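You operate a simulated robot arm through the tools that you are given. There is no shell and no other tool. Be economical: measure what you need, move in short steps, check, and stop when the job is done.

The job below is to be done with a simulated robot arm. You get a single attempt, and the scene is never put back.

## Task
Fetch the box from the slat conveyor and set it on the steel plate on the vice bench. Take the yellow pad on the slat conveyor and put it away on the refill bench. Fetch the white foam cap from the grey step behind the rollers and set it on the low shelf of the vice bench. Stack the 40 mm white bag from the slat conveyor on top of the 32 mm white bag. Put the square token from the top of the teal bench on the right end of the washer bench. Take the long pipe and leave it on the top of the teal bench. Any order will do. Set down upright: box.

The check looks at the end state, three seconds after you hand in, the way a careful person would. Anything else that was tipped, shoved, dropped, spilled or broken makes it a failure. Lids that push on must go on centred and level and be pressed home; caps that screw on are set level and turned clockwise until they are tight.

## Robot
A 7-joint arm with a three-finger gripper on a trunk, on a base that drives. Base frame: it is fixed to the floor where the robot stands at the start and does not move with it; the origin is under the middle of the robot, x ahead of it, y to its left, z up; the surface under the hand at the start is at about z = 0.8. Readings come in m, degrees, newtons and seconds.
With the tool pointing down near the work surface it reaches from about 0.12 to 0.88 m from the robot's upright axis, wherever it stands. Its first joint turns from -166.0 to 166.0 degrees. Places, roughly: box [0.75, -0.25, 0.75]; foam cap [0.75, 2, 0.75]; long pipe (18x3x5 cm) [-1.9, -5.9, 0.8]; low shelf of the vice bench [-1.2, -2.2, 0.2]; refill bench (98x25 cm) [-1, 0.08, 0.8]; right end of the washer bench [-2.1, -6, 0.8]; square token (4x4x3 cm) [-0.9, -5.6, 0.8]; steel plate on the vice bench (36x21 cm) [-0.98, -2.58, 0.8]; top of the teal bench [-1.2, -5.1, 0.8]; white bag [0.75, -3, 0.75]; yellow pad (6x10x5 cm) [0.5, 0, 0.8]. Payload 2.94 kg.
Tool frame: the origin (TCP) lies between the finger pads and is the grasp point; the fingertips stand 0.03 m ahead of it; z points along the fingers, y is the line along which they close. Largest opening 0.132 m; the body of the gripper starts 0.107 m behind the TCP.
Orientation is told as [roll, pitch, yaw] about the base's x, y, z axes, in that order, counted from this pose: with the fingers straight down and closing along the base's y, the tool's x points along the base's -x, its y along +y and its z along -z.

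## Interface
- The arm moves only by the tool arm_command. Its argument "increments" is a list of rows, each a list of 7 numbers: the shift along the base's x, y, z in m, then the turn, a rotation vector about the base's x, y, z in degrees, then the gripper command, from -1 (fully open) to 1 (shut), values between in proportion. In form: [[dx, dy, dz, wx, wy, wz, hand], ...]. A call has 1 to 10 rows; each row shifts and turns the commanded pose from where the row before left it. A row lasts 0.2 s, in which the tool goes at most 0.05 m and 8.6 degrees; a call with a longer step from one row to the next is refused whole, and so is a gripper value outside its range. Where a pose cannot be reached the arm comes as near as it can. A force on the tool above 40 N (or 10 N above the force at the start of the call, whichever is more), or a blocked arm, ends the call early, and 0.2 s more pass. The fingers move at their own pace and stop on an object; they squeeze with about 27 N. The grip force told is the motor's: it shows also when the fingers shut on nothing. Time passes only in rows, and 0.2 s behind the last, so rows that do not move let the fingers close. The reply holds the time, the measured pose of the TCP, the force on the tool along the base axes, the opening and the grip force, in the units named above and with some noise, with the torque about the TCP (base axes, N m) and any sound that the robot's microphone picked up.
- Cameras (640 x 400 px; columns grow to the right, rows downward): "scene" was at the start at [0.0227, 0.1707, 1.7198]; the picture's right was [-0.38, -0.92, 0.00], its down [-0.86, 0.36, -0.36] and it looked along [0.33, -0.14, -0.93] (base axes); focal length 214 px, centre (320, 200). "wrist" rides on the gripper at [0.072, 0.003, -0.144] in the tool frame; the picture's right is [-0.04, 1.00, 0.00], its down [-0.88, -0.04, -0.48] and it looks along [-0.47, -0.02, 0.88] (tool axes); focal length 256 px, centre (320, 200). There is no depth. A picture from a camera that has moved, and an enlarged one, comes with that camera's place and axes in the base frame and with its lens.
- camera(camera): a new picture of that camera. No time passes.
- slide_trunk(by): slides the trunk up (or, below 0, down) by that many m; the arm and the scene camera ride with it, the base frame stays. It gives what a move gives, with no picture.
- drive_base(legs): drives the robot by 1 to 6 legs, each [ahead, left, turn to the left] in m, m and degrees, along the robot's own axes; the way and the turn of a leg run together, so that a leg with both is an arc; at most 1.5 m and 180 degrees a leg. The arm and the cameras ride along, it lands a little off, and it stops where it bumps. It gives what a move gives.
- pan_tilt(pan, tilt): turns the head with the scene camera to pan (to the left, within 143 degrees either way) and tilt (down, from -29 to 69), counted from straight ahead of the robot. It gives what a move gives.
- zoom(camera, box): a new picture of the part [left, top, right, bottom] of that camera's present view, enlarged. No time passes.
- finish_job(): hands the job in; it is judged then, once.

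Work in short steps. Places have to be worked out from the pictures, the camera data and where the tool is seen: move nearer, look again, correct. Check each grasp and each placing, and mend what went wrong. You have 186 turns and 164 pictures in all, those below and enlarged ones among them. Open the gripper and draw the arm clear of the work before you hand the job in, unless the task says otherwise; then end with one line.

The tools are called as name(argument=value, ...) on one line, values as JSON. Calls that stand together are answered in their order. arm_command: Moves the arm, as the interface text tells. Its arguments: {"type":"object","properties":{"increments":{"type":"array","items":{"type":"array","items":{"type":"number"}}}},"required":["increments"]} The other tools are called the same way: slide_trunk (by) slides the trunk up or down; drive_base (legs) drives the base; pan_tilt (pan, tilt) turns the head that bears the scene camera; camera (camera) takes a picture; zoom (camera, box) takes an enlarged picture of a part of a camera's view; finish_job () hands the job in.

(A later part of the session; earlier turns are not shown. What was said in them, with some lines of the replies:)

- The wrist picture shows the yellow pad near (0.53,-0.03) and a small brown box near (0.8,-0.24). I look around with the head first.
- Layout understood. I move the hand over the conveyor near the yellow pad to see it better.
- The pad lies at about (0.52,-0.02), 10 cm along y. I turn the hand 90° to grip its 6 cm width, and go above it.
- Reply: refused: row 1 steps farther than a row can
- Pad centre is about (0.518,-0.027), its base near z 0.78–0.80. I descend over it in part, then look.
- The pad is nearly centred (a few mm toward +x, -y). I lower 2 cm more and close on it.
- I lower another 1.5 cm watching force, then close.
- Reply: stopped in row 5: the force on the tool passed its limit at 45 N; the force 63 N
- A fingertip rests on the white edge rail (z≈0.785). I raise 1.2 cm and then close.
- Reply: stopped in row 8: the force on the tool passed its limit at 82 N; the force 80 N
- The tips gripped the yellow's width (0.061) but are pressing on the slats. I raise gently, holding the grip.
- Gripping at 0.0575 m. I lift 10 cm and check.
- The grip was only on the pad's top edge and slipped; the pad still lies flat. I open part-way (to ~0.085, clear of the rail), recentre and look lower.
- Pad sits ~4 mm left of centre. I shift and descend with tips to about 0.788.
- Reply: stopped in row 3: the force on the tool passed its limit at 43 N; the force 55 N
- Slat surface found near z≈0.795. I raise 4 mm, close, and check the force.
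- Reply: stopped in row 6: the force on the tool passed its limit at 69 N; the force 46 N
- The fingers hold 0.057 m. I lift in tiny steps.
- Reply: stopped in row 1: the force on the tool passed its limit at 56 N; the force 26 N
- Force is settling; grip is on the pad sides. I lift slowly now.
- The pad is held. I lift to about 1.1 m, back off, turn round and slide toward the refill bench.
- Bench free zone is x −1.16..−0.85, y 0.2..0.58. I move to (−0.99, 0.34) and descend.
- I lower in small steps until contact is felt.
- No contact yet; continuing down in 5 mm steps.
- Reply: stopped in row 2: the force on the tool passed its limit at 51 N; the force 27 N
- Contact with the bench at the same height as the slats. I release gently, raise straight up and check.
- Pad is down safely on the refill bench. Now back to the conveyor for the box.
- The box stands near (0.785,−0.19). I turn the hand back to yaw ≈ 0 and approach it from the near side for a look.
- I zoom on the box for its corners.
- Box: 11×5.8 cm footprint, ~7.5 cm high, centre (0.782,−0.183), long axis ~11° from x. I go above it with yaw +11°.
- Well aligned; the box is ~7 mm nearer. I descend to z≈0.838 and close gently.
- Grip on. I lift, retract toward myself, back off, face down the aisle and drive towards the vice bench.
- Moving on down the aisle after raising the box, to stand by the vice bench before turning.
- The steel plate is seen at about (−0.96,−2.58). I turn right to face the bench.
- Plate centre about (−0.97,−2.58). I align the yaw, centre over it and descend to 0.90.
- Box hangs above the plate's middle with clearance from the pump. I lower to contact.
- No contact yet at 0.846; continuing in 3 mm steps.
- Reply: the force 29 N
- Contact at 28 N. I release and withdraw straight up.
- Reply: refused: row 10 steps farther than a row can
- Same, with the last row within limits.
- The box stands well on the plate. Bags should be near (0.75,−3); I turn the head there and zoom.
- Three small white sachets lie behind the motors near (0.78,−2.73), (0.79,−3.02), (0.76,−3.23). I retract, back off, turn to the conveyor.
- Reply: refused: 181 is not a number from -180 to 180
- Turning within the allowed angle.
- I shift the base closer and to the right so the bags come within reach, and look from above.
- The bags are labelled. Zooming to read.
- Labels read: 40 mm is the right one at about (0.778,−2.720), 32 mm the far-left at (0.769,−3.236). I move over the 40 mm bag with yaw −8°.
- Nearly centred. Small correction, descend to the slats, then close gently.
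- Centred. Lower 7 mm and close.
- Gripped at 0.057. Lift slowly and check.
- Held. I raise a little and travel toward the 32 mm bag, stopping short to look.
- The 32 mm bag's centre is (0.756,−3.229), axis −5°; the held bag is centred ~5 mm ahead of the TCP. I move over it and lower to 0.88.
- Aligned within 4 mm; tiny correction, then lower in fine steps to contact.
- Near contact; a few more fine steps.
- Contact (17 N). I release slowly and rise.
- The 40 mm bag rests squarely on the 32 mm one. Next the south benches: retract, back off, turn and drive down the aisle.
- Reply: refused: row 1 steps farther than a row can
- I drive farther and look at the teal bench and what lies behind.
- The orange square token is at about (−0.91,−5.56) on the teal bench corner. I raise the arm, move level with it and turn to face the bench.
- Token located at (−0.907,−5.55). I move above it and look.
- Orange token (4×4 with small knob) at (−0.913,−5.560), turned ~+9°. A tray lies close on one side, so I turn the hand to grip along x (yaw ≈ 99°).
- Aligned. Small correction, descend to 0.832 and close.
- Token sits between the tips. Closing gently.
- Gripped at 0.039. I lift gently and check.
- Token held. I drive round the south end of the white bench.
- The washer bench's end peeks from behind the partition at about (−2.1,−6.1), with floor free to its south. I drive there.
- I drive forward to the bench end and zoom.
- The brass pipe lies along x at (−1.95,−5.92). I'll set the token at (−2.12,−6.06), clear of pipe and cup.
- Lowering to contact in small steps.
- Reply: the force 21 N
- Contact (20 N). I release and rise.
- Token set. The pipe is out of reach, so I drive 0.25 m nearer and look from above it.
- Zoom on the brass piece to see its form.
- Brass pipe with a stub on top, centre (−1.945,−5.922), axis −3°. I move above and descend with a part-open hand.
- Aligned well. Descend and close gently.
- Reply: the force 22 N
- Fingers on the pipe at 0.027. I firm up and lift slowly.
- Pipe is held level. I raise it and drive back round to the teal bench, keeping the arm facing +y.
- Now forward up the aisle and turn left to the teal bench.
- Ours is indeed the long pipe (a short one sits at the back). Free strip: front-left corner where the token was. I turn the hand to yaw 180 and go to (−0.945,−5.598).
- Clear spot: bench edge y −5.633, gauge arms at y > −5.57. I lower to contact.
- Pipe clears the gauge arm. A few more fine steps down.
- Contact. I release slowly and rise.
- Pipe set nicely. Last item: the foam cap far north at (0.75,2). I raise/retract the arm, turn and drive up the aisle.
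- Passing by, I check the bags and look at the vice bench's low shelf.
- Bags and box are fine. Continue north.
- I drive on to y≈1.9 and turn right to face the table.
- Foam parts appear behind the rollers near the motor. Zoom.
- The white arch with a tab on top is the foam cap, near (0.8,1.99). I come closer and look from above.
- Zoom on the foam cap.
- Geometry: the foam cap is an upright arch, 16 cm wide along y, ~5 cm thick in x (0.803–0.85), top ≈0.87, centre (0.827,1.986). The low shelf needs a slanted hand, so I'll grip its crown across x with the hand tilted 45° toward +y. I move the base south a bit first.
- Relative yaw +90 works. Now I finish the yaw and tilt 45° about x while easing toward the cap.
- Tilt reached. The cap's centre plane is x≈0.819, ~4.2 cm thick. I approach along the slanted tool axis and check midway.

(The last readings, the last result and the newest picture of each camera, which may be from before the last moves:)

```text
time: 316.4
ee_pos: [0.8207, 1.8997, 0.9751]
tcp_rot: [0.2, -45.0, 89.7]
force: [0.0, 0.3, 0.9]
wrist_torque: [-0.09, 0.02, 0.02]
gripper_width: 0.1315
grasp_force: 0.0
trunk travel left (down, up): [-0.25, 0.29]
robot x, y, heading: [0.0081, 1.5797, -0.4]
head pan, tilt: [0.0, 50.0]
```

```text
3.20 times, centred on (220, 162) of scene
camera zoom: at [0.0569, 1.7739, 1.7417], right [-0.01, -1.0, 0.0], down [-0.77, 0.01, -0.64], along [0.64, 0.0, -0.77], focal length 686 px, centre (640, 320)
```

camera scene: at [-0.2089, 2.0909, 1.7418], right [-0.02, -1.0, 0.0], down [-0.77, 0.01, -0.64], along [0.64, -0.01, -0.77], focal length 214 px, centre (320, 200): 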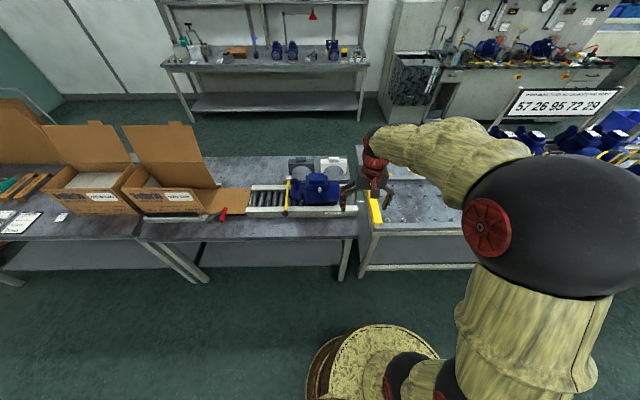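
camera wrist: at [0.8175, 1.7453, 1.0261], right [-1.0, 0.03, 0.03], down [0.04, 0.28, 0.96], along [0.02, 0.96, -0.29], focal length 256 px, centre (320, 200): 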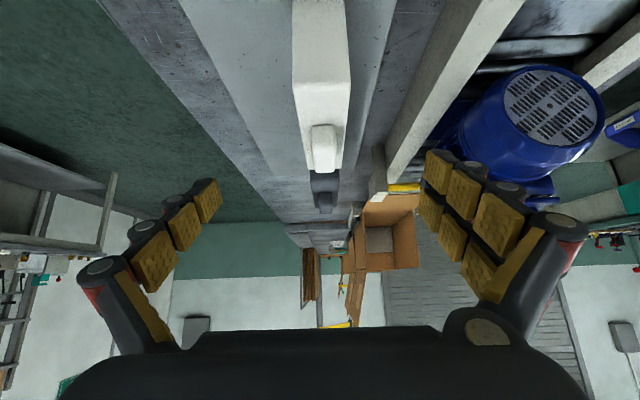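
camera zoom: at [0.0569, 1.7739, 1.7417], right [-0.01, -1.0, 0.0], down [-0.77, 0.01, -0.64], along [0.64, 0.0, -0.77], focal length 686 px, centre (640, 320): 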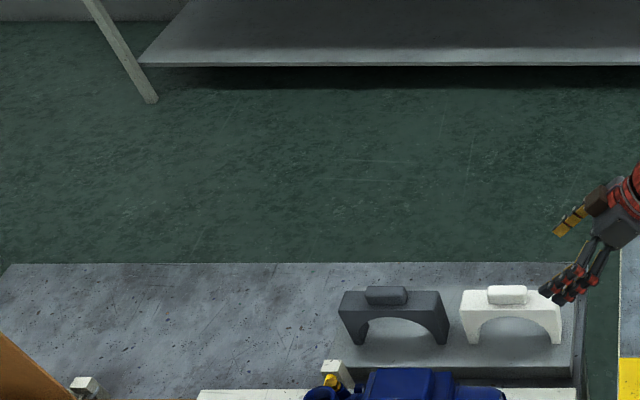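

Centred on the cap. Final approach.

arm_command(increments=[[0, 0.028, -0.036, 0, 0, 0, -1], [0, 0.028, -0.036, 0, 0, 0, -1], [0, 0.028, -0.033, 0, 0, 0, -1]])

camera(camera="wrist")

zoom(camera="scene", box=[200, 130, 320, 225])

```text
time: 317.2
ee_pos: [0.82, 1.9827, 0.8672]
tcp_rot: [0.3, -44.9, 89.7]
force: [0.9, -0.4, 0.8]
wrist_torque: [-0.09, 0.01, 0.05]
gripper_width: 0.1314
grasp_force: 0.1
trunk travel left (down, up): [-0.25, 0.29]
robot x, y, heading: [0.0075, 1.5809, -0.4]
head pan, tilt: [0.0, 50.0]
```

```text
68 pictures are left
camera wrist: at [0.8162, 1.8295, 0.9192], right [-1.0, 0.03, 0.03], down [0.04, 0.28, 0.96], along [0.02, 0.96, -0.29], focal length 256 px, centre (320, 200)
```

wrist: 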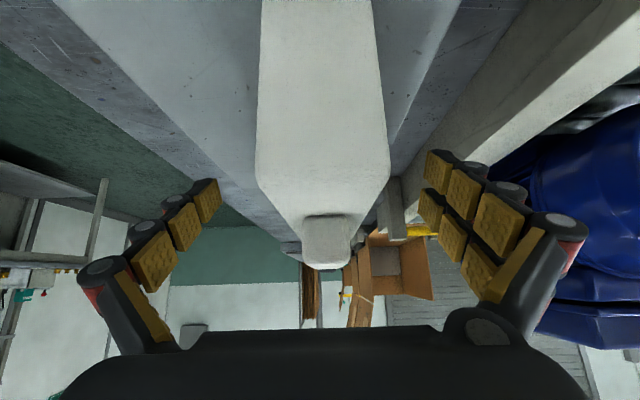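

```text
4.21 times, centred on (260, 178) of scene
camera zoom: at [0.0567, 1.7736, 1.7417], right [-0.01, -1.0, 0.0], down [-0.77, 0.01, -0.64], along [0.64, 0.0, -0.77], focal length 903 px, centre (573, 295)
```

zoom: 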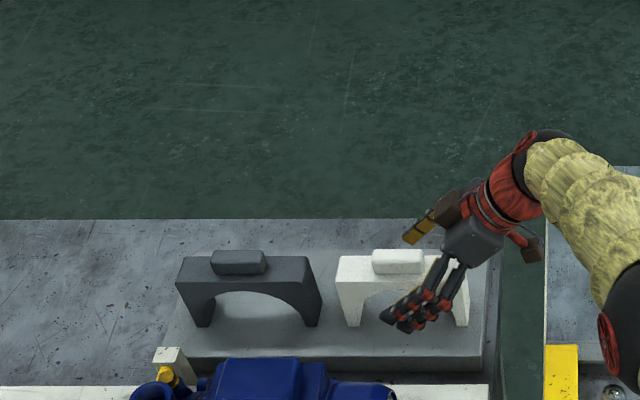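

I go 1 cm deeper and close slowly.

arm_command(increments=[[0, 0.002, -0.011, 0, 0, 0, -1], [0, 0, 0, 0, 0, 0, -0.4], [0, 0, 0, 0, 0, 0, 0.0], [0, 0, 0, 0, 0, 0, 0.3], [0, 0, 0, 0, 0, 0, 0.6], [0, 0, 0, 0, 0, 0, 1], [0, 0, 0, 0, 0, 0, 1], [0, 0, 0, 0, 0, 0, 1]])

camera(camera="wrist")

```text
time: 319.0
ee_pos: [0.82, 1.9845, 0.8574]
tcp_rot: [0.3, -45.1, 89.8]
force: [0.1, 0.4, 0.7]
wrist_torque: [0.06, 0.02, 0.02]
gripper_width: 0.0427
grasp_force: 10.2
trunk travel left (down, up): [-0.25, 0.29]
robot x, y, heading: [0.0044, 1.5832, -0.4]
head pan, tilt: [0.0, 50.0]
```

```text
66 pictures are left
camera wrist: at [0.8159, 1.8307, 0.9083], right [-1.0, 0.03, 0.03], down [0.04, 0.28, 0.96], along [0.02, 0.96, -0.29], focal length 256 px, centre (320, 200)
```

wrist: 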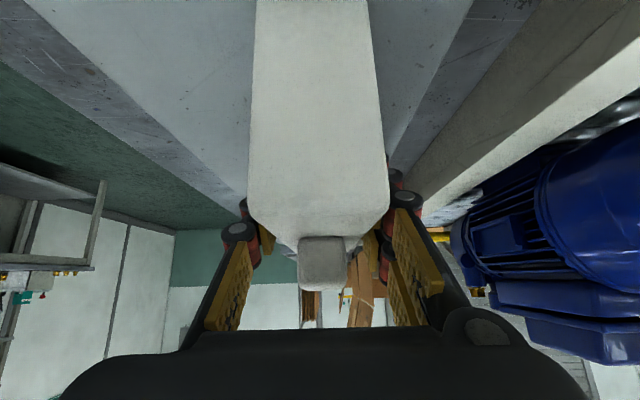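

Gripped at 0.043, still building force. I hold, then lift slowly.

arm_command(increments=[[0, 0, 0, 0, 0, 0, 1], [0, 0, 0, 0, 0, 0, 1], [0, 0, 0.005, 0, 0, 0, 1], [0, 0, 0.01, 0, 0, 0, 1], [0, 0, 0.02, 0, 0, 0, 1], [0, 0, 0.03, 0, 0, 0, 1], [0, 0, 0.04, 0, 0, 0, 1]])

camera(camera="wrist")

zoom(camera="scene", box=[200, 110, 340, 225])

```text
time: 320.6
ee_pos: [0.8192, 1.9815, 0.9607]
tcp_rot: [0.5, -45.1, 89.6]
force: [-1.0, 0.4, -1.7]
wrist_torque: [0.06, -0.01, -0.04]
gripper_width: 0.0424
grasp_force: 26.4
trunk travel left (down, up): [-0.25, 0.29]
robot x, y, heading: [0.0092, 1.5801, -0.4]
head pan, tilt: [0.0, 50.0]
```

```text
65 pictures are left
camera wrist: at [0.816, 1.8286, 1.0131], right [-1.0, 0.03, 0.04], down [0.04, 0.29, 0.96], along [0.02, 0.96, -0.29], focal length 256 px, centre (320, 200)
```

wrist: 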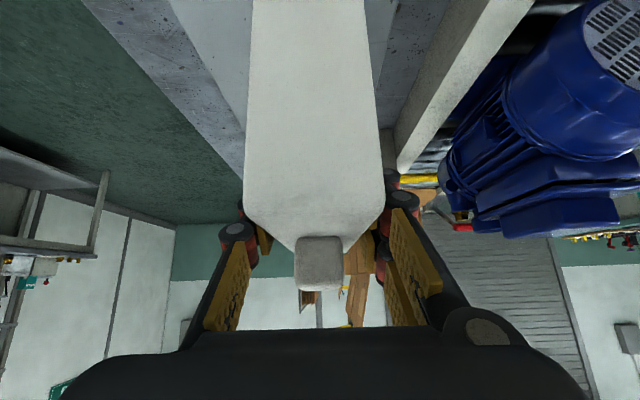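

```text
3.48 times, centred on (270, 168) of scene
camera zoom: at [0.0558, 1.7733, 1.7418], right [-0.01, -1.0, 0.0], down [-0.77, 0.01, -0.64], along [0.64, 0.0, -0.77], focal length 746 px, centre (494, 313)
```

zoom: 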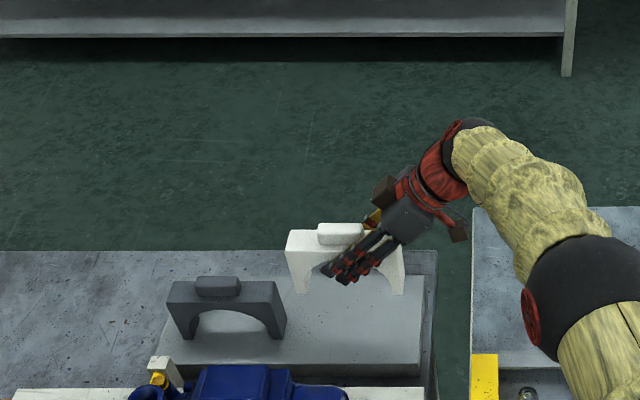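

Cap is held upright. I raise to ~1.15, then swing it round so the hand points straight ahead.

arm_command(increments=[[0, 0, 0.045, 0, 0, 0, 1], [0, 0, 0.05, 0, 0, 0, 1], [0, 0, 0.05, 0, 0, 0, 1], [0, 0, 0.05, 0, 0, 0, 1]])

arm_command(increments=[[-0.02, -0.035, 0, 0, 0, -8.5, 1], [-0.02, -0.035, 0, 0, 0, -8.5, 1], [-0.02, -0.035, 0, 0, 0, -8.5, 1], [-0.02, -0.035, 0, 0, 0, -8.5, 1], [-0.02, -0.035, 0, 0, 0, -8.5, 1], [-0.02, -0.035, 0, 0, 0, -8.5, 1], [-0.02, -0.035, 0, 0, 0, -8.5, 1], [-0.02, -0.035, 0, 0, 0, -8.5, 1], [-0.01, -0.035, 0, 0, 0, -8.5, 1], [-0.01, -0.035, 0, 0, 0, -8.5, 1]])

camera(camera="wrist")

```text
time: 321.6
ee_pos: [0.8196, 1.9777, 1.1561]
tcp_rot: [0.3, -44.9, 89.6]
force: [0.1, -0.4, -1.8]
wrist_torque: [0.06, -0.01, -0.04]
gripper_width: 0.0422
grasp_force: 27.0
trunk travel left (down, up): [-0.25, 0.29]
robot x, y, heading: [0.0057, 1.5831, -0.4]
head pan, tilt: [0.0, 50.0]
```

```text
time: 323.8
ee_pos: [0.6423, 1.6321, 1.1555]
tcp_rot: [0.3, -45.0, 4.8]
force: [0.5, 0.0, -0.5]
wrist_torque: [0.02, 0.01, 0.01]
gripper_width: 0.042
grasp_force: 27.1
trunk travel left (down, up): [-0.25, 0.29]
robot x, y, heading: [0.0062, 1.5847, -0.4]
head pan, tilt: [0.0, 50.0]
```

```text
63 pictures are left
camera wrist: at [0.4895, 1.6219, 1.2066], right [-0.05, 1.0, 0.03], down [0.29, -0.02, 0.96], along [0.96, 0.06, -0.29], focal length 256 px, centre (320, 200)
```

wrist: 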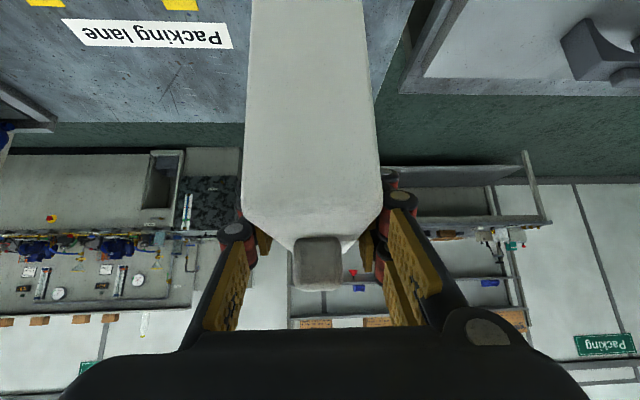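

Hand points ahead with the cap level. Now back off and drive down the aisle to the vice bench.

drive_base(legs=[[-0.3, 0, 0], [0, 0, -90], [1.3, 0, 0], [1.25, 0, 0], [1.25, 0, 0]])

camera(camera="wrist")

pan_tilt(pan=-80, tilt=60)

camera(camera="scene")

```text
time: 347.2
ee_pos: [-0.618, -2.7471, 1.1555]
tcp_rot: [0.2, -45.0, -91.0]
force: [0.5, -0.5, 0.7]
wrist_torque: [-0.03, -0.02, -0.01]
gripper_width: 0.042
grasp_force: 27.3
trunk travel left (down, up): [-0.25, 0.29]
robot x, y, heading: [-0.6011, -2.1107, -96.1]
head pan, tilt: [0.0, 50.0]
```

```text
62 pictures are left
camera wrist: at [-0.6129, -2.5952, 1.2072], right [1.0, -0.05, 0.03], down [-0.05, -0.28, 0.96], along [-0.03, -0.96, -0.29], focal length 256 px, centre (320, 200)
```

wrist: 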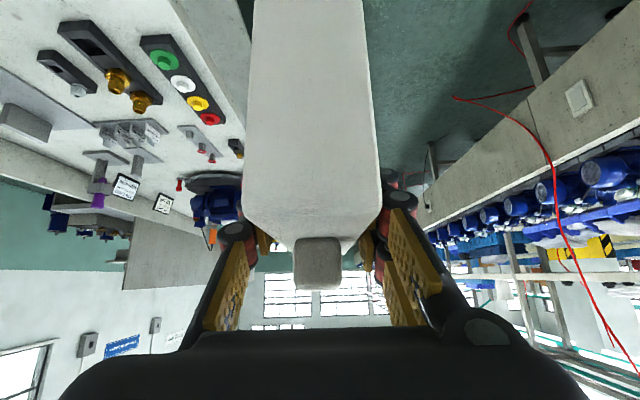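

```text
time: 348.7
ee_pos: [-0.6174, -2.7486, 1.1564]
tcp_rot: [0.3, -45.0, -91.2]
force: [0.2, -0.2, -0.1]
wrist_torque: [0.01, -0.02, -0.01]
gripper_width: 0.0421
grasp_force: 27.0
trunk travel left (down, up): [-0.25, 0.29]
robot x, y, heading: [-0.602, -2.111, -96.1]
head pan, tilt: [-80.0, 60.0]
```

```text
61 pictures are left
camera scene: at [-0.478, -2.1049, 1.7292], right [-0.07, 1.0, 0.0], down [0.86, 0.06, -0.5], along [-0.5, -0.03, -0.87], focal length 214 px, centre (320, 200)
```

scene: 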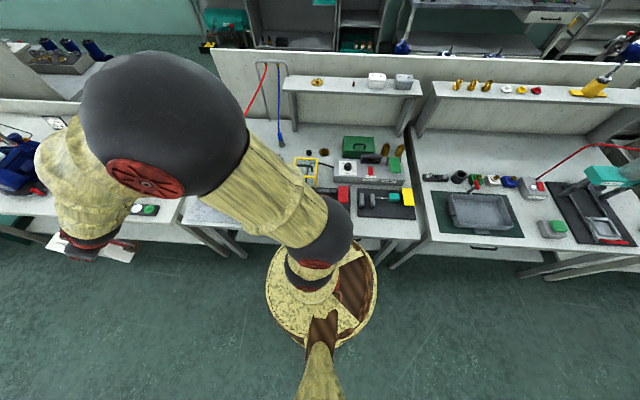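

The heading drifted and I am close to the benches; I strafe left away to x≈−0.05 and then turn to face the bench.

drive_base(legs=[[0, 0.57, 0], [0, 0, -84]])

pan_tilt(pan=0, tilt=55)

camera(camera="scene")

```text
time: 355.6
ee_pos: [-0.6798, -2.2098, 1.1557]
tcp_rot: [0.2, -45.0, -175.5]
force: [-0.2, -0.8, -0.4]
wrist_torque: [0.01, 0.03, -0.03]
gripper_width: 0.0421
grasp_force: 26.7
trunk travel left (down, up): [-0.25, 0.29]
robot x, y, heading: [-0.0454, -2.1625, 179.2]
head pan, tilt: [-80.0, 60.0]
```

```text
time: 357.1
ee_pos: [-0.6779, -2.2097, 1.1557]
tcp_rot: [0.3, -45.0, -175.6]
force: [-0.7, 0.1, 0.2]
wrist_torque: [0.0, 0.02, 0.01]
gripper_width: 0.042
grasp_force: 26.7
trunk travel left (down, up): [-0.25, 0.29]
robot x, y, heading: [-0.0418, -2.1667, 179.2]
head pan, tilt: [0.0, 55.0]
```

```text
60 pictures are left
camera scene: at [-0.0884, -2.3507, 1.7353], right [0.01, 1.0, 0.0], down [0.82, -0.01, -0.57], along [-0.57, 0.01, -0.82], focal length 214 px, centre (320, 200)
```

scene: 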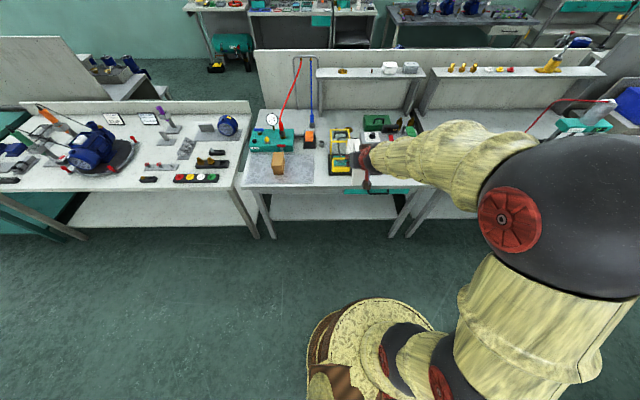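

The shelf's left half (y≈−2.42) is clear of the drawer; shelf front edge x≈−0.955, legs at y −2.78 and −1.54. I shift left, pull the hand back a bit and lower the trunk.

drive_base(legs=[[0, 0.2, 0]])

arm_command(increments=[[0.03, 0, 0, 0, 0, -4.4, 1], [0.03, 0, -0.02, 0, 0, 0, 1], [0, 0, -0.05, 0, 0, 0, 1], [0, 0, -0.05, 0, 0, 0, 1], [0, 0, -0.05, 0, 0, 0, 1], [0, 0, -0.05, 0, 0, 0, 1]])

slide_trunk(by=-0.25)

camera(camera="scene")

camera(camera="wrist")

```text
time: 358.7
ee_pos: [-0.6797, -2.4084, 1.1569]
tcp_rot: [0.3, -45.0, -175.4]
force: [0.3, -0.7, -0.2]
wrist_torque: [-0.01, -0.01, 0.02]
gripper_width: 0.0421
grasp_force: 27.1
trunk travel left (down, up): [-0.25, 0.29]
robot x, y, heading: [-0.0465, -2.3569, 179.5]
head pan, tilt: [0.0, 55.0]
```

```text
time: 360.1
ee_pos: [-0.6195, -2.41, 0.9353]
tcp_rot: [0.3, -45.1, -179.9]
force: [-0.3, 0.0, -0.1]
wrist_torque: [0.0, -0.03, 0.01]
gripper_width: 0.0421
grasp_force: 26.7
trunk travel left (down, up): [-0.25, 0.29]
robot x, y, heading: [-0.046, -2.359, 179.4]
head pan, tilt: [0.0, 55.0]
```

```text
time: 362.7
ee_pos: [-0.6189, -2.4091, 0.6863]
tcp_rot: [0.3, -45.1, -179.7]
force: [0.5, 1.0, 0.4]
wrist_torque: [0.02, -0.01, -0.02]
gripper_width: 0.042
grasp_force: 26.7
trunk travel left (down, up): [0.0, 0.54]
robot x, y, heading: [-0.0442, -2.3563, 179.6]
head pan, tilt: [0.0, 55.0]
```

```text
59 pictures are left
camera scene: at [-0.0898, -2.5471, 1.4854], right [0.01, 1.0, 0.0], down [0.82, -0.01, -0.57], along [-0.57, 0.01, -0.82], focal length 214 px, centre (320, 200)
```

scene: 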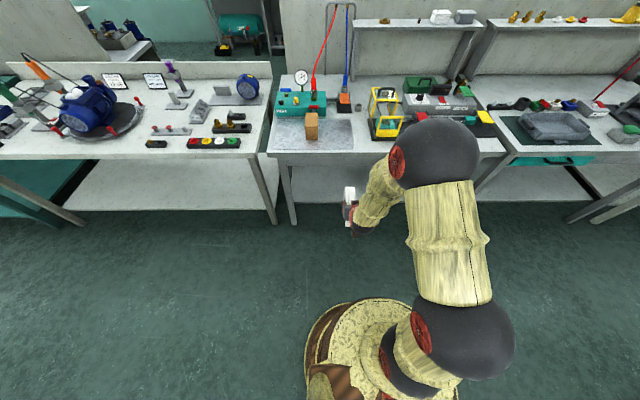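

```text
58 pictures are left
camera wrist: at [-0.467, -2.4112, 0.7372], right [-0.02, -1.0, 0.03], down [-0.29, 0.04, 0.96], along [-0.96, 0.01, -0.29], focal length 256 px, centre (320, 200)
```

wrist: 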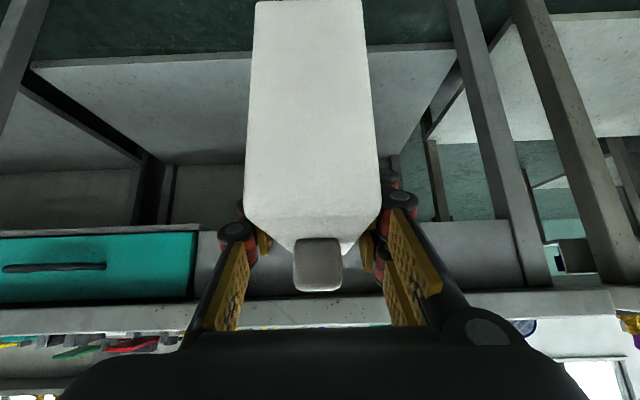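

The shelf is empty; surface ≈0.2–0.21, apron bottom ≈0.67. I lower the hand in front of the bench to z≈0.33.

arm_command(increments=[[0, 0, -0.045, 0, 0, 0, 1], [0, 0, -0.045, 0, 0, 0, 1], [0, 0, -0.045, 0, 0, 0, 1], [0, 0, -0.045, 0, 0, 0, 1], [0, 0, -0.045, 0, 0, 0, 1], [0, 0, -0.045, 0, 0, 0, 1], [0, 0, -0.045, 0, 0, 0, 1], [0, 0, -0.04, 0, 0, 0, 1]])

camera(camera="scene")

camera(camera="wrist")

```text
time: 364.5
ee_pos: [-0.6199, -2.4101, 0.3306]
tcp_rot: [0.3, -45.1, -179.7]
force: [0.4, 0.1, 0.3]
wrist_torque: [0.04, -0.08, -0.02]
gripper_width: 0.0422
grasp_force: 27.0
trunk travel left (down, up): [0.0, 0.54]
robot x, y, heading: [-0.0468, -2.3603, 179.4]
head pan, tilt: [0.0, 55.0]
```

```text
57 pictures are left
camera scene: at [-0.0894, -2.547, 1.4853], right [0.01, 1.0, 0.0], down [0.82, -0.01, -0.57], along [-0.57, 0.01, -0.82], focal length 214 px, centre (320, 200)
```

scene: 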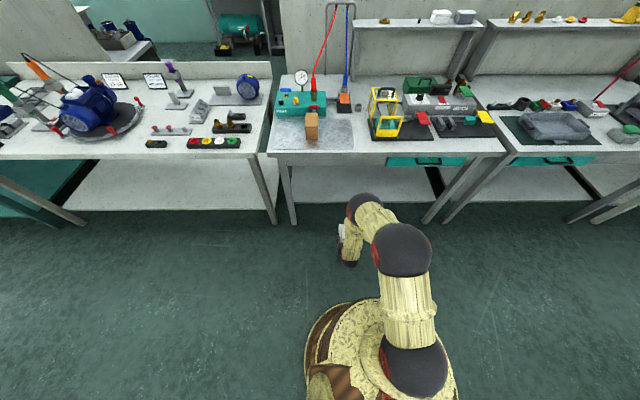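

```text
56 pictures are left
camera wrist: at [-0.467, -2.4125, 0.3817], right [-0.02, -1.0, 0.03], down [-0.28, 0.04, 0.96], along [-0.96, 0.01, -0.29], focal length 256 px, centre (320, 200)
```

wrist: 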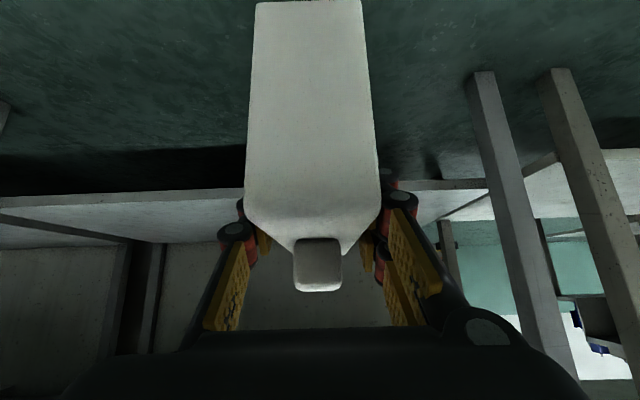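

Before going in I check how the elbow/wrist balls stand relative to the bench edge.

zoom(camera="scene", box=[280, 170, 480, 295])

```text
3.20 times, centred on (380, 232) of scene
camera zoom: at [-0.0894, -2.547, 1.4853], right [0.01, 1.0, 0.0], down [0.82, -0.01, -0.57], along [-0.57, 0.01, -0.82], focal length 686 px, centre (128, 96)
```

zoom: 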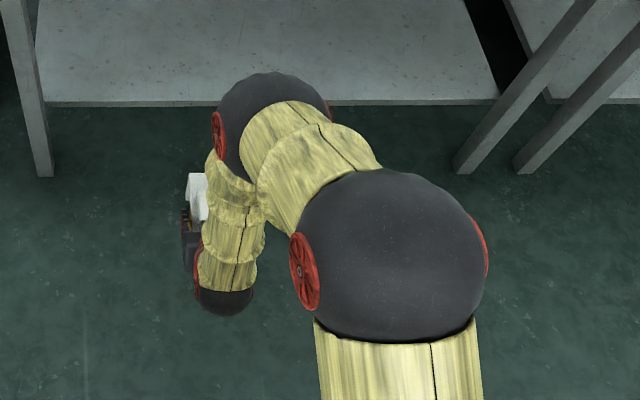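

The wrist ball (≈0.39 m above the TCP) would strike the bench if I drove in folded like this. Stretching the arm should pull it back; I extend the hand forward stepwise from here and watch.

arm_command(increments=[[-0.045, 0, 0.01, 0, 0, 0, 1], [-0.045, 0, 0.01, 0, 0, 0, 1], [-0.045, 0, 0.01, 0, 0, 0, 1]])

zoom(camera="scene", box=[240, 120, 480, 270])

```text
time: 365.3
ee_pos: [-0.7525, -2.4083, 0.3609]
tcp_rot: [0.3, -44.9, -179.8]
force: [0.0, 0.2, -1.3]
wrist_torque: [-0.01, 0.08, -0.02]
gripper_width: 0.042
grasp_force: 27.5
trunk travel left (down, up): [0.0, 0.54]
robot x, y, heading: [-0.0438, -2.3604, 179.5]
head pan, tilt: [0.0, 55.0]
```

```text
2.67 times, centred on (360, 195) of scene
camera zoom: at [-0.0897, -2.5472, 1.4852], right [0.01, 1.0, 0.0], down [0.82, -0.01, -0.57], along [-0.57, 0.01, -0.82], focal length 572 px, centre (213, 213)
```

zoom: 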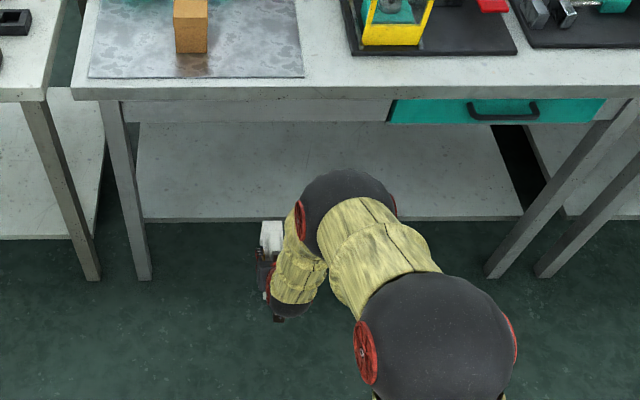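

The wrist ball stays at x≈−0.57 while the TCP advances – good. I continue extending, watching clearance.

arm_command(increments=[[-0.045, 0, 0, 0, 0, 0, 1], [-0.045, 0, 0, 0, 0, 0, 1], [-0.04, 0, 0, 0, 0, 0, 1]])

zoom(camera="scene", box=[240, 120, 480, 270])

camera(camera="wrist")

```text
time: 366.1
ee_pos: [-0.8847, -2.4068, 0.3582]
tcp_rot: [0.1, -45.1, -179.8]
force: [0.9, -0.2, -0.5]
wrist_torque: [0.02, 0.03, -0.01]
gripper_width: 0.042
grasp_force: 27.2
trunk travel left (down, up): [0.0, 0.54]
robot x, y, heading: [-0.0461, -2.3593, 179.6]
head pan, tilt: [0.0, 55.0]
```

```text
2.67 times, centred on (360, 195) of scene
camera zoom: at [-0.0896, -2.5471, 1.4852], right [0.01, 1.0, 0.0], down [0.82, -0.01, -0.57], along [-0.57, 0.01, -0.82], focal length 572 px, centre (213, 213)
```

zoom: 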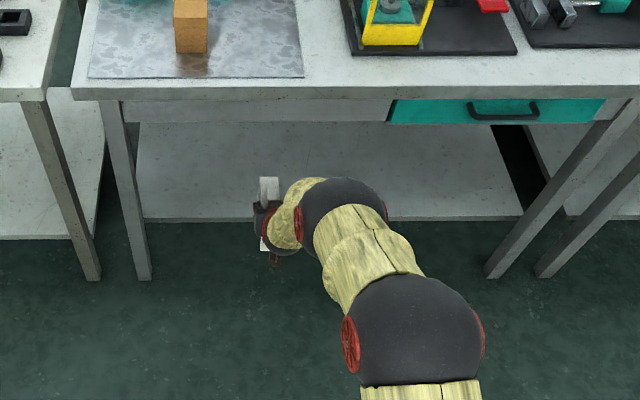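

```text
52 pictures are left
camera wrist: at [-0.7325, -2.4094, 0.4085], right [-0.02, -1.0, 0.03], down [-0.29, 0.04, 0.96], along [-0.96, 0.01, -0.29], focal length 256 px, centre (320, 200)
```

wrist: 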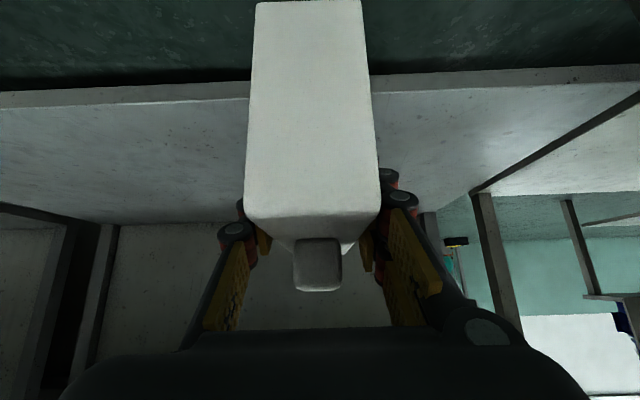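

Shelf surface is ≈0.22; the wrist ball now lies at about (−0.62, z 0.70), clear of the bench. I extend another 10 cm.

arm_command(increments=[[-0.035, 0, 0, 0, 0, 0, 1], [-0.035, 0, 0, 0, 0, 0, 1], [-0.03, 0, 0, 0, 0, 0, 1]])

zoom(camera="scene", box=[240, 120, 480, 270])

```text
time: 366.9
ee_pos: [-0.9827, -2.4066, 0.3565]
tcp_rot: [0.3, -44.7, -179.8]
force: [0.8, -0.5, -0.5]
wrist_torque: [-0.02, 0.04, 0.0]
gripper_width: 0.0419
grasp_force: 27.4
trunk travel left (down, up): [0.0, 0.54]
robot x, y, heading: [-0.0456, -2.3592, 179.3]
head pan, tilt: [0.0, 55.0]
```

```text
2.67 times, centred on (360, 195) of scene
camera zoom: at [-0.0898, -2.5472, 1.4852], right [0.01, 1.0, 0.0], down [0.82, -0.01, -0.57], along [-0.57, 0.01, -0.82], focal length 572 px, centre (213, 213)
```

zoom: 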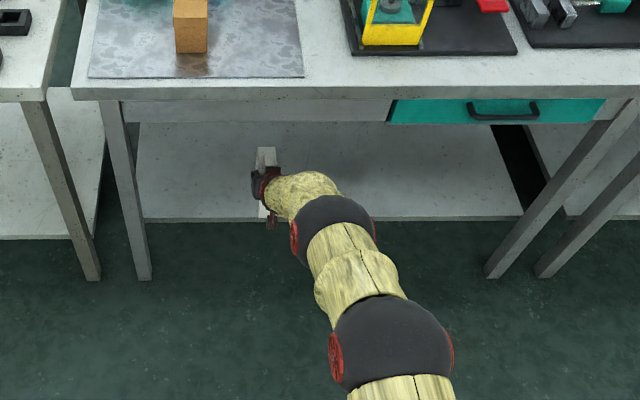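

The arm has straightened nicely. I drive the base forward 0.12 m to bring the cap fully over the shelf.

drive_base(legs=[[0.13, 0, 0]])

camera(camera="wrist")

zoom(camera="scene", box=[240, 120, 480, 270])

```text
time: 368.2
ee_pos: [-1.114, -2.4069, 0.3589]
tcp_rot: [0.3, -44.9, -179.8]
force: [-0.2, 0.3, 0.4]
wrist_torque: [-0.01, -0.02, 0.03]
gripper_width: 0.0422
grasp_force: 26.8
trunk travel left (down, up): [0.0, 0.54]
robot x, y, heading: [-0.1824, -2.3575, 179.7]
head pan, tilt: [0.0, 55.0]
```

```text
50 pictures are left
camera wrist: at [-0.9626, -2.4075, 0.4095], right [-0.02, -1.0, 0.03], down [-0.29, 0.04, 0.96], along [-0.96, 0.01, -0.29], focal length 256 px, centre (320, 200)
```

wrist: 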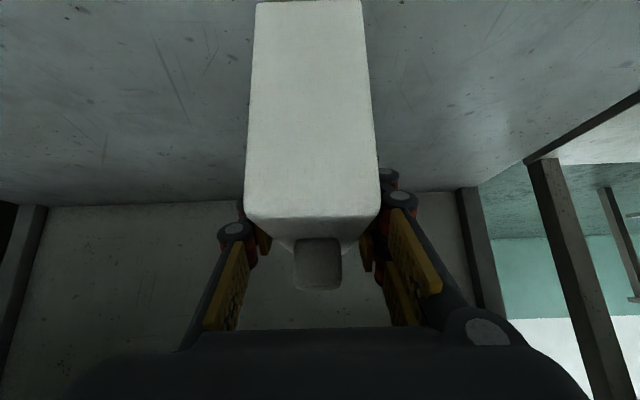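

```text
2.67 times, centred on (360, 195) of scene
camera zoom: at [-0.222, -2.5459, 1.4853], right [0.01, 1.0, 0.0], down [0.82, -0.01, -0.57], along [-0.57, 0.01, -0.82], focal length 572 px, centre (213, 213)
```

zoom: 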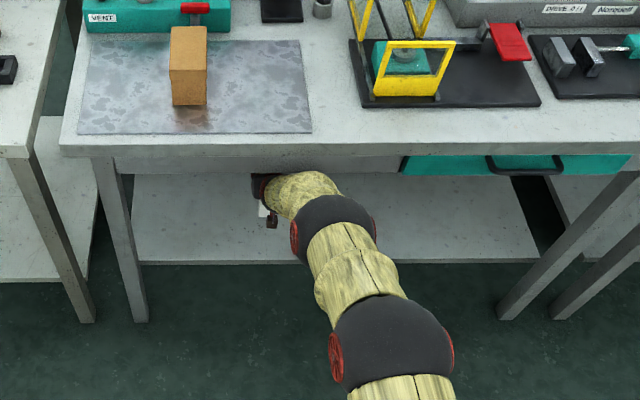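

Cap is fully over the shelf, no contact with the bench. I lower it in small steps.

arm_command(increments=[[0, 0, -0.02, 0, 0, 0, 1], [0, 0, -0.02, 0, 0, 0, 1], [0, 0, -0.008, 0, 0, 0, 1], [0, 0, -0.005, 0, 0, 0, 1], [0, 0, -0.004, 0, 0, 0, 1], [0, 0, -0.004, 0, 0, 0, 1], [0, 0, -0.004, 0, 0, 0, 1]])

```text
time: 369.8
ee_pos: [-1.1155, -2.4041, 0.2929]
tcp_rot: [0.3, -45.0, -179.8]
force: [0.6, -0.3, 0.3]
wrist_torque: [0.02, -0.02, -0.02]
gripper_width: 0.0421
grasp_force: 27.0
trunk travel left (down, up): [0.0, 0.54]
robot x, y, heading: [-0.1763, -2.3555, 179.6]
head pan, tilt: [0.0, 55.0]
```

No contact yet; continue in 4 mm steps.

arm_command(increments=[[0, 0, -0.004, 0, 0, 0, 1], [0, 0, -0.004, 0, 0, 0, 1], [0, 0, -0.004, 0, 0, 0, 1], [0, 0, -0.004, 0, 0, 0, 1]])

camera(camera="wrist")

```text
time: 370.8
ee_pos: [-1.1174, -2.4046, 0.2845]
tcp_rot: [0.3, -45.5, -179.8]
force: [2.0, -5.4, 24.7]
wrist_torque: [0.14, -0.13, -0.06]
gripper_width: 0.0421
grasp_force: 26.8
trunk travel left (down, up): [0.0, 0.54]
robot x, y, heading: [-0.1811, -2.3578, 179.6]
head pan, tilt: [0.0, 55.0]
```

```text
48 pictures are left
camera wrist: at [-0.9653, -2.4078, 0.3344], right [-0.02, -1.0, 0.04], down [-0.28, 0.04, 0.96], along [-0.96, 0.01, -0.28], focal length 256 px, centre (320, 200)
```

wrist: 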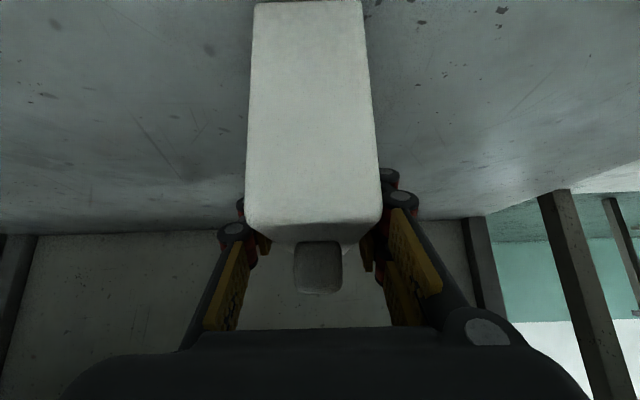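

Contact (25 N). I release slowly and withdraw along the tool axis.

arm_command(increments=[[0, 0, 0.002, 0, 0, 0, 0.2], [0, 0, 0, 0, 0, 0, 0.0], [0, 0, 0, 0, 0, 0, -0.3], [0, 0, 0, 0, 0, 0, -0.5], [0, 0, 0, 0, 0, 0, -0.5], [0.01, 0, 0.01, 0, 0, 0, -0.5], [0.02, 0, 0.02, 0, 0, 0, -0.5], [0.03, 0, 0.03, 0, 0, 0, -0.5], [0.03, 0, 0.03, 0, 0, 0, -0.5]])

camera(camera="wrist")

```text
time: 372.8
ee_pos: [-1.0245, -2.4048, 0.3705]
tcp_rot: [0.3, -44.9, -179.8]
force: [1.0, 0.5, -0.3]
wrist_torque: [0.03, 0.1, 0.02]
gripper_width: 0.0989
grasp_force: 0.2
trunk travel left (down, up): [0.0, 0.54]
robot x, y, heading: [-0.175, -2.3599, 179.5]
head pan, tilt: [0.0, 55.0]
```

```text
47 pictures are left
camera wrist: at [-0.8717, -2.4064, 0.4227], right [-0.02, -1.0, 0.03], down [-0.29, 0.04, 0.96], along [-0.96, 0.01, -0.29], focal length 256 px, centre (320, 200)
```

wrist: 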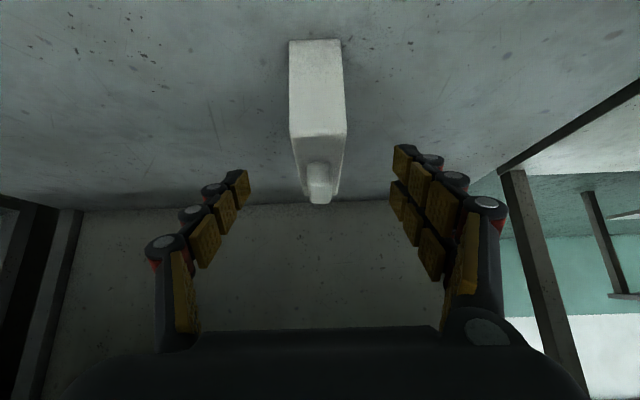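

The foam cap stands upright on the shelf. I back out and retract the arm clear.

drive_base(legs=[[-0.17, 0, 0]])

arm_command(increments=[[0.045, 0, 0, 0, 0, 0, -1], [0.045, 0, 0, 0, 0, 0, -1], [0.045, 0, 0, 0, 0, 0, -1], [0.045, 0, 0, 0, 0, 0, -1], [0.045, 0, 0, 0, 0, 0, -1], [0.02, 0, 0.04, 0, 0, 0, -1], [0, 0, 0.05, 0, 0, 0, -1], [0, 0, 0.05, 0, 0, 0, -1], [0, 0, 0.05, 0, 0, 0, -1], [0, 0, 0.05, 0, 0, 0, -1]])

slide_trunk(by=0.25)

camera(camera="scene")

camera(camera="wrist")

```text
time: 374.3
ee_pos: [-0.8507, -2.4041, 0.3712]
tcp_rot: [0.3, -44.9, 179.9]
force: [0.5, -0.5, -0.4]
wrist_torque: [-0.01, 0.03, 0.01]
gripper_width: 0.0987
grasp_force: 0.1
trunk travel left (down, up): [0.0, 0.54]
robot x, y, heading: [-0.0044, -2.3594, 179.2]
head pan, tilt: [0.0, 55.0]
```

```text
time: 376.5
ee_pos: [-0.604, -2.4059, 0.6129]
tcp_rot: [0.3, -44.9, 180.1]
force: [-0.9, -0.5, -0.1]
wrist_torque: [0.03, 0.07, -0.01]
gripper_width: 0.132
grasp_force: 0.0
trunk travel left (down, up): [0.0, 0.54]
robot x, y, heading: [-0.0027, -2.3647, 179.2]
head pan, tilt: [0.0, 55.0]
```

```text
time: 379.1
ee_pos: [-0.6054, -2.4066, 0.863]
tcp_rot: [0.3, -45.0, 180.0]
force: [-0.1, -0.7, 0.1]
wrist_torque: [0.0, -0.01, 0.0]
gripper_width: 0.1319
grasp_force: 0.0
trunk travel left (down, up): [-0.25, 0.29]
robot x, y, heading: [-0.0016, -2.3597, 179.4]
head pan, tilt: [0.0, 55.0]
```

```text
46 pictures are left
camera scene: at [-0.0473, -2.5477, 1.7351], right [0.01, 1.0, 0.0], down [0.82, -0.01, -0.57], along [-0.57, 0.01, -0.82], focal length 214 px, centre (320, 200)
```

scene: 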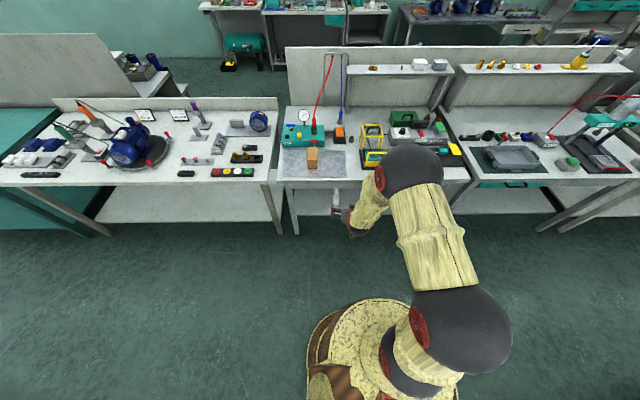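

```text
45 pictures are left
camera wrist: at [-0.4528, -2.4087, 0.914], right [-0.03, -1.0, 0.03], down [-0.29, 0.04, 0.96], along [-0.96, 0.02, -0.29], focal length 256 px, centre (320, 200)
```

wrist: 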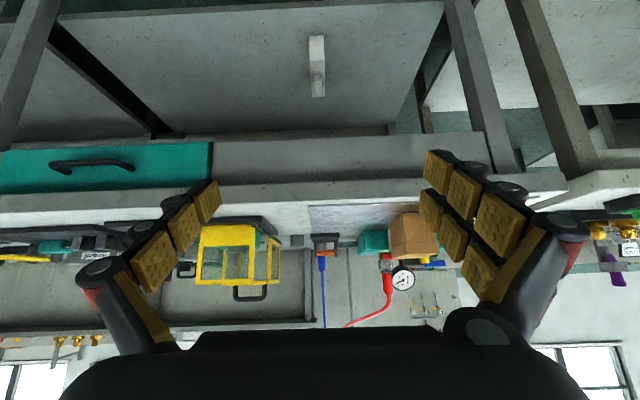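

All six placings are seen to be good, the gripper is open and clear of the work. Handing in.

finish_job()

```text
The job is handed in.
```

All six items were put where you asked, and the job is handed in. The box is upright on the steel plate, the yellow pad on the refill bench, and the foam cap on the vice bench's low shelf. The 40 mm bag is stacked on the 32 mm bag, the token is on the right end of the washer bench, and the long pipe is on the teal bench.
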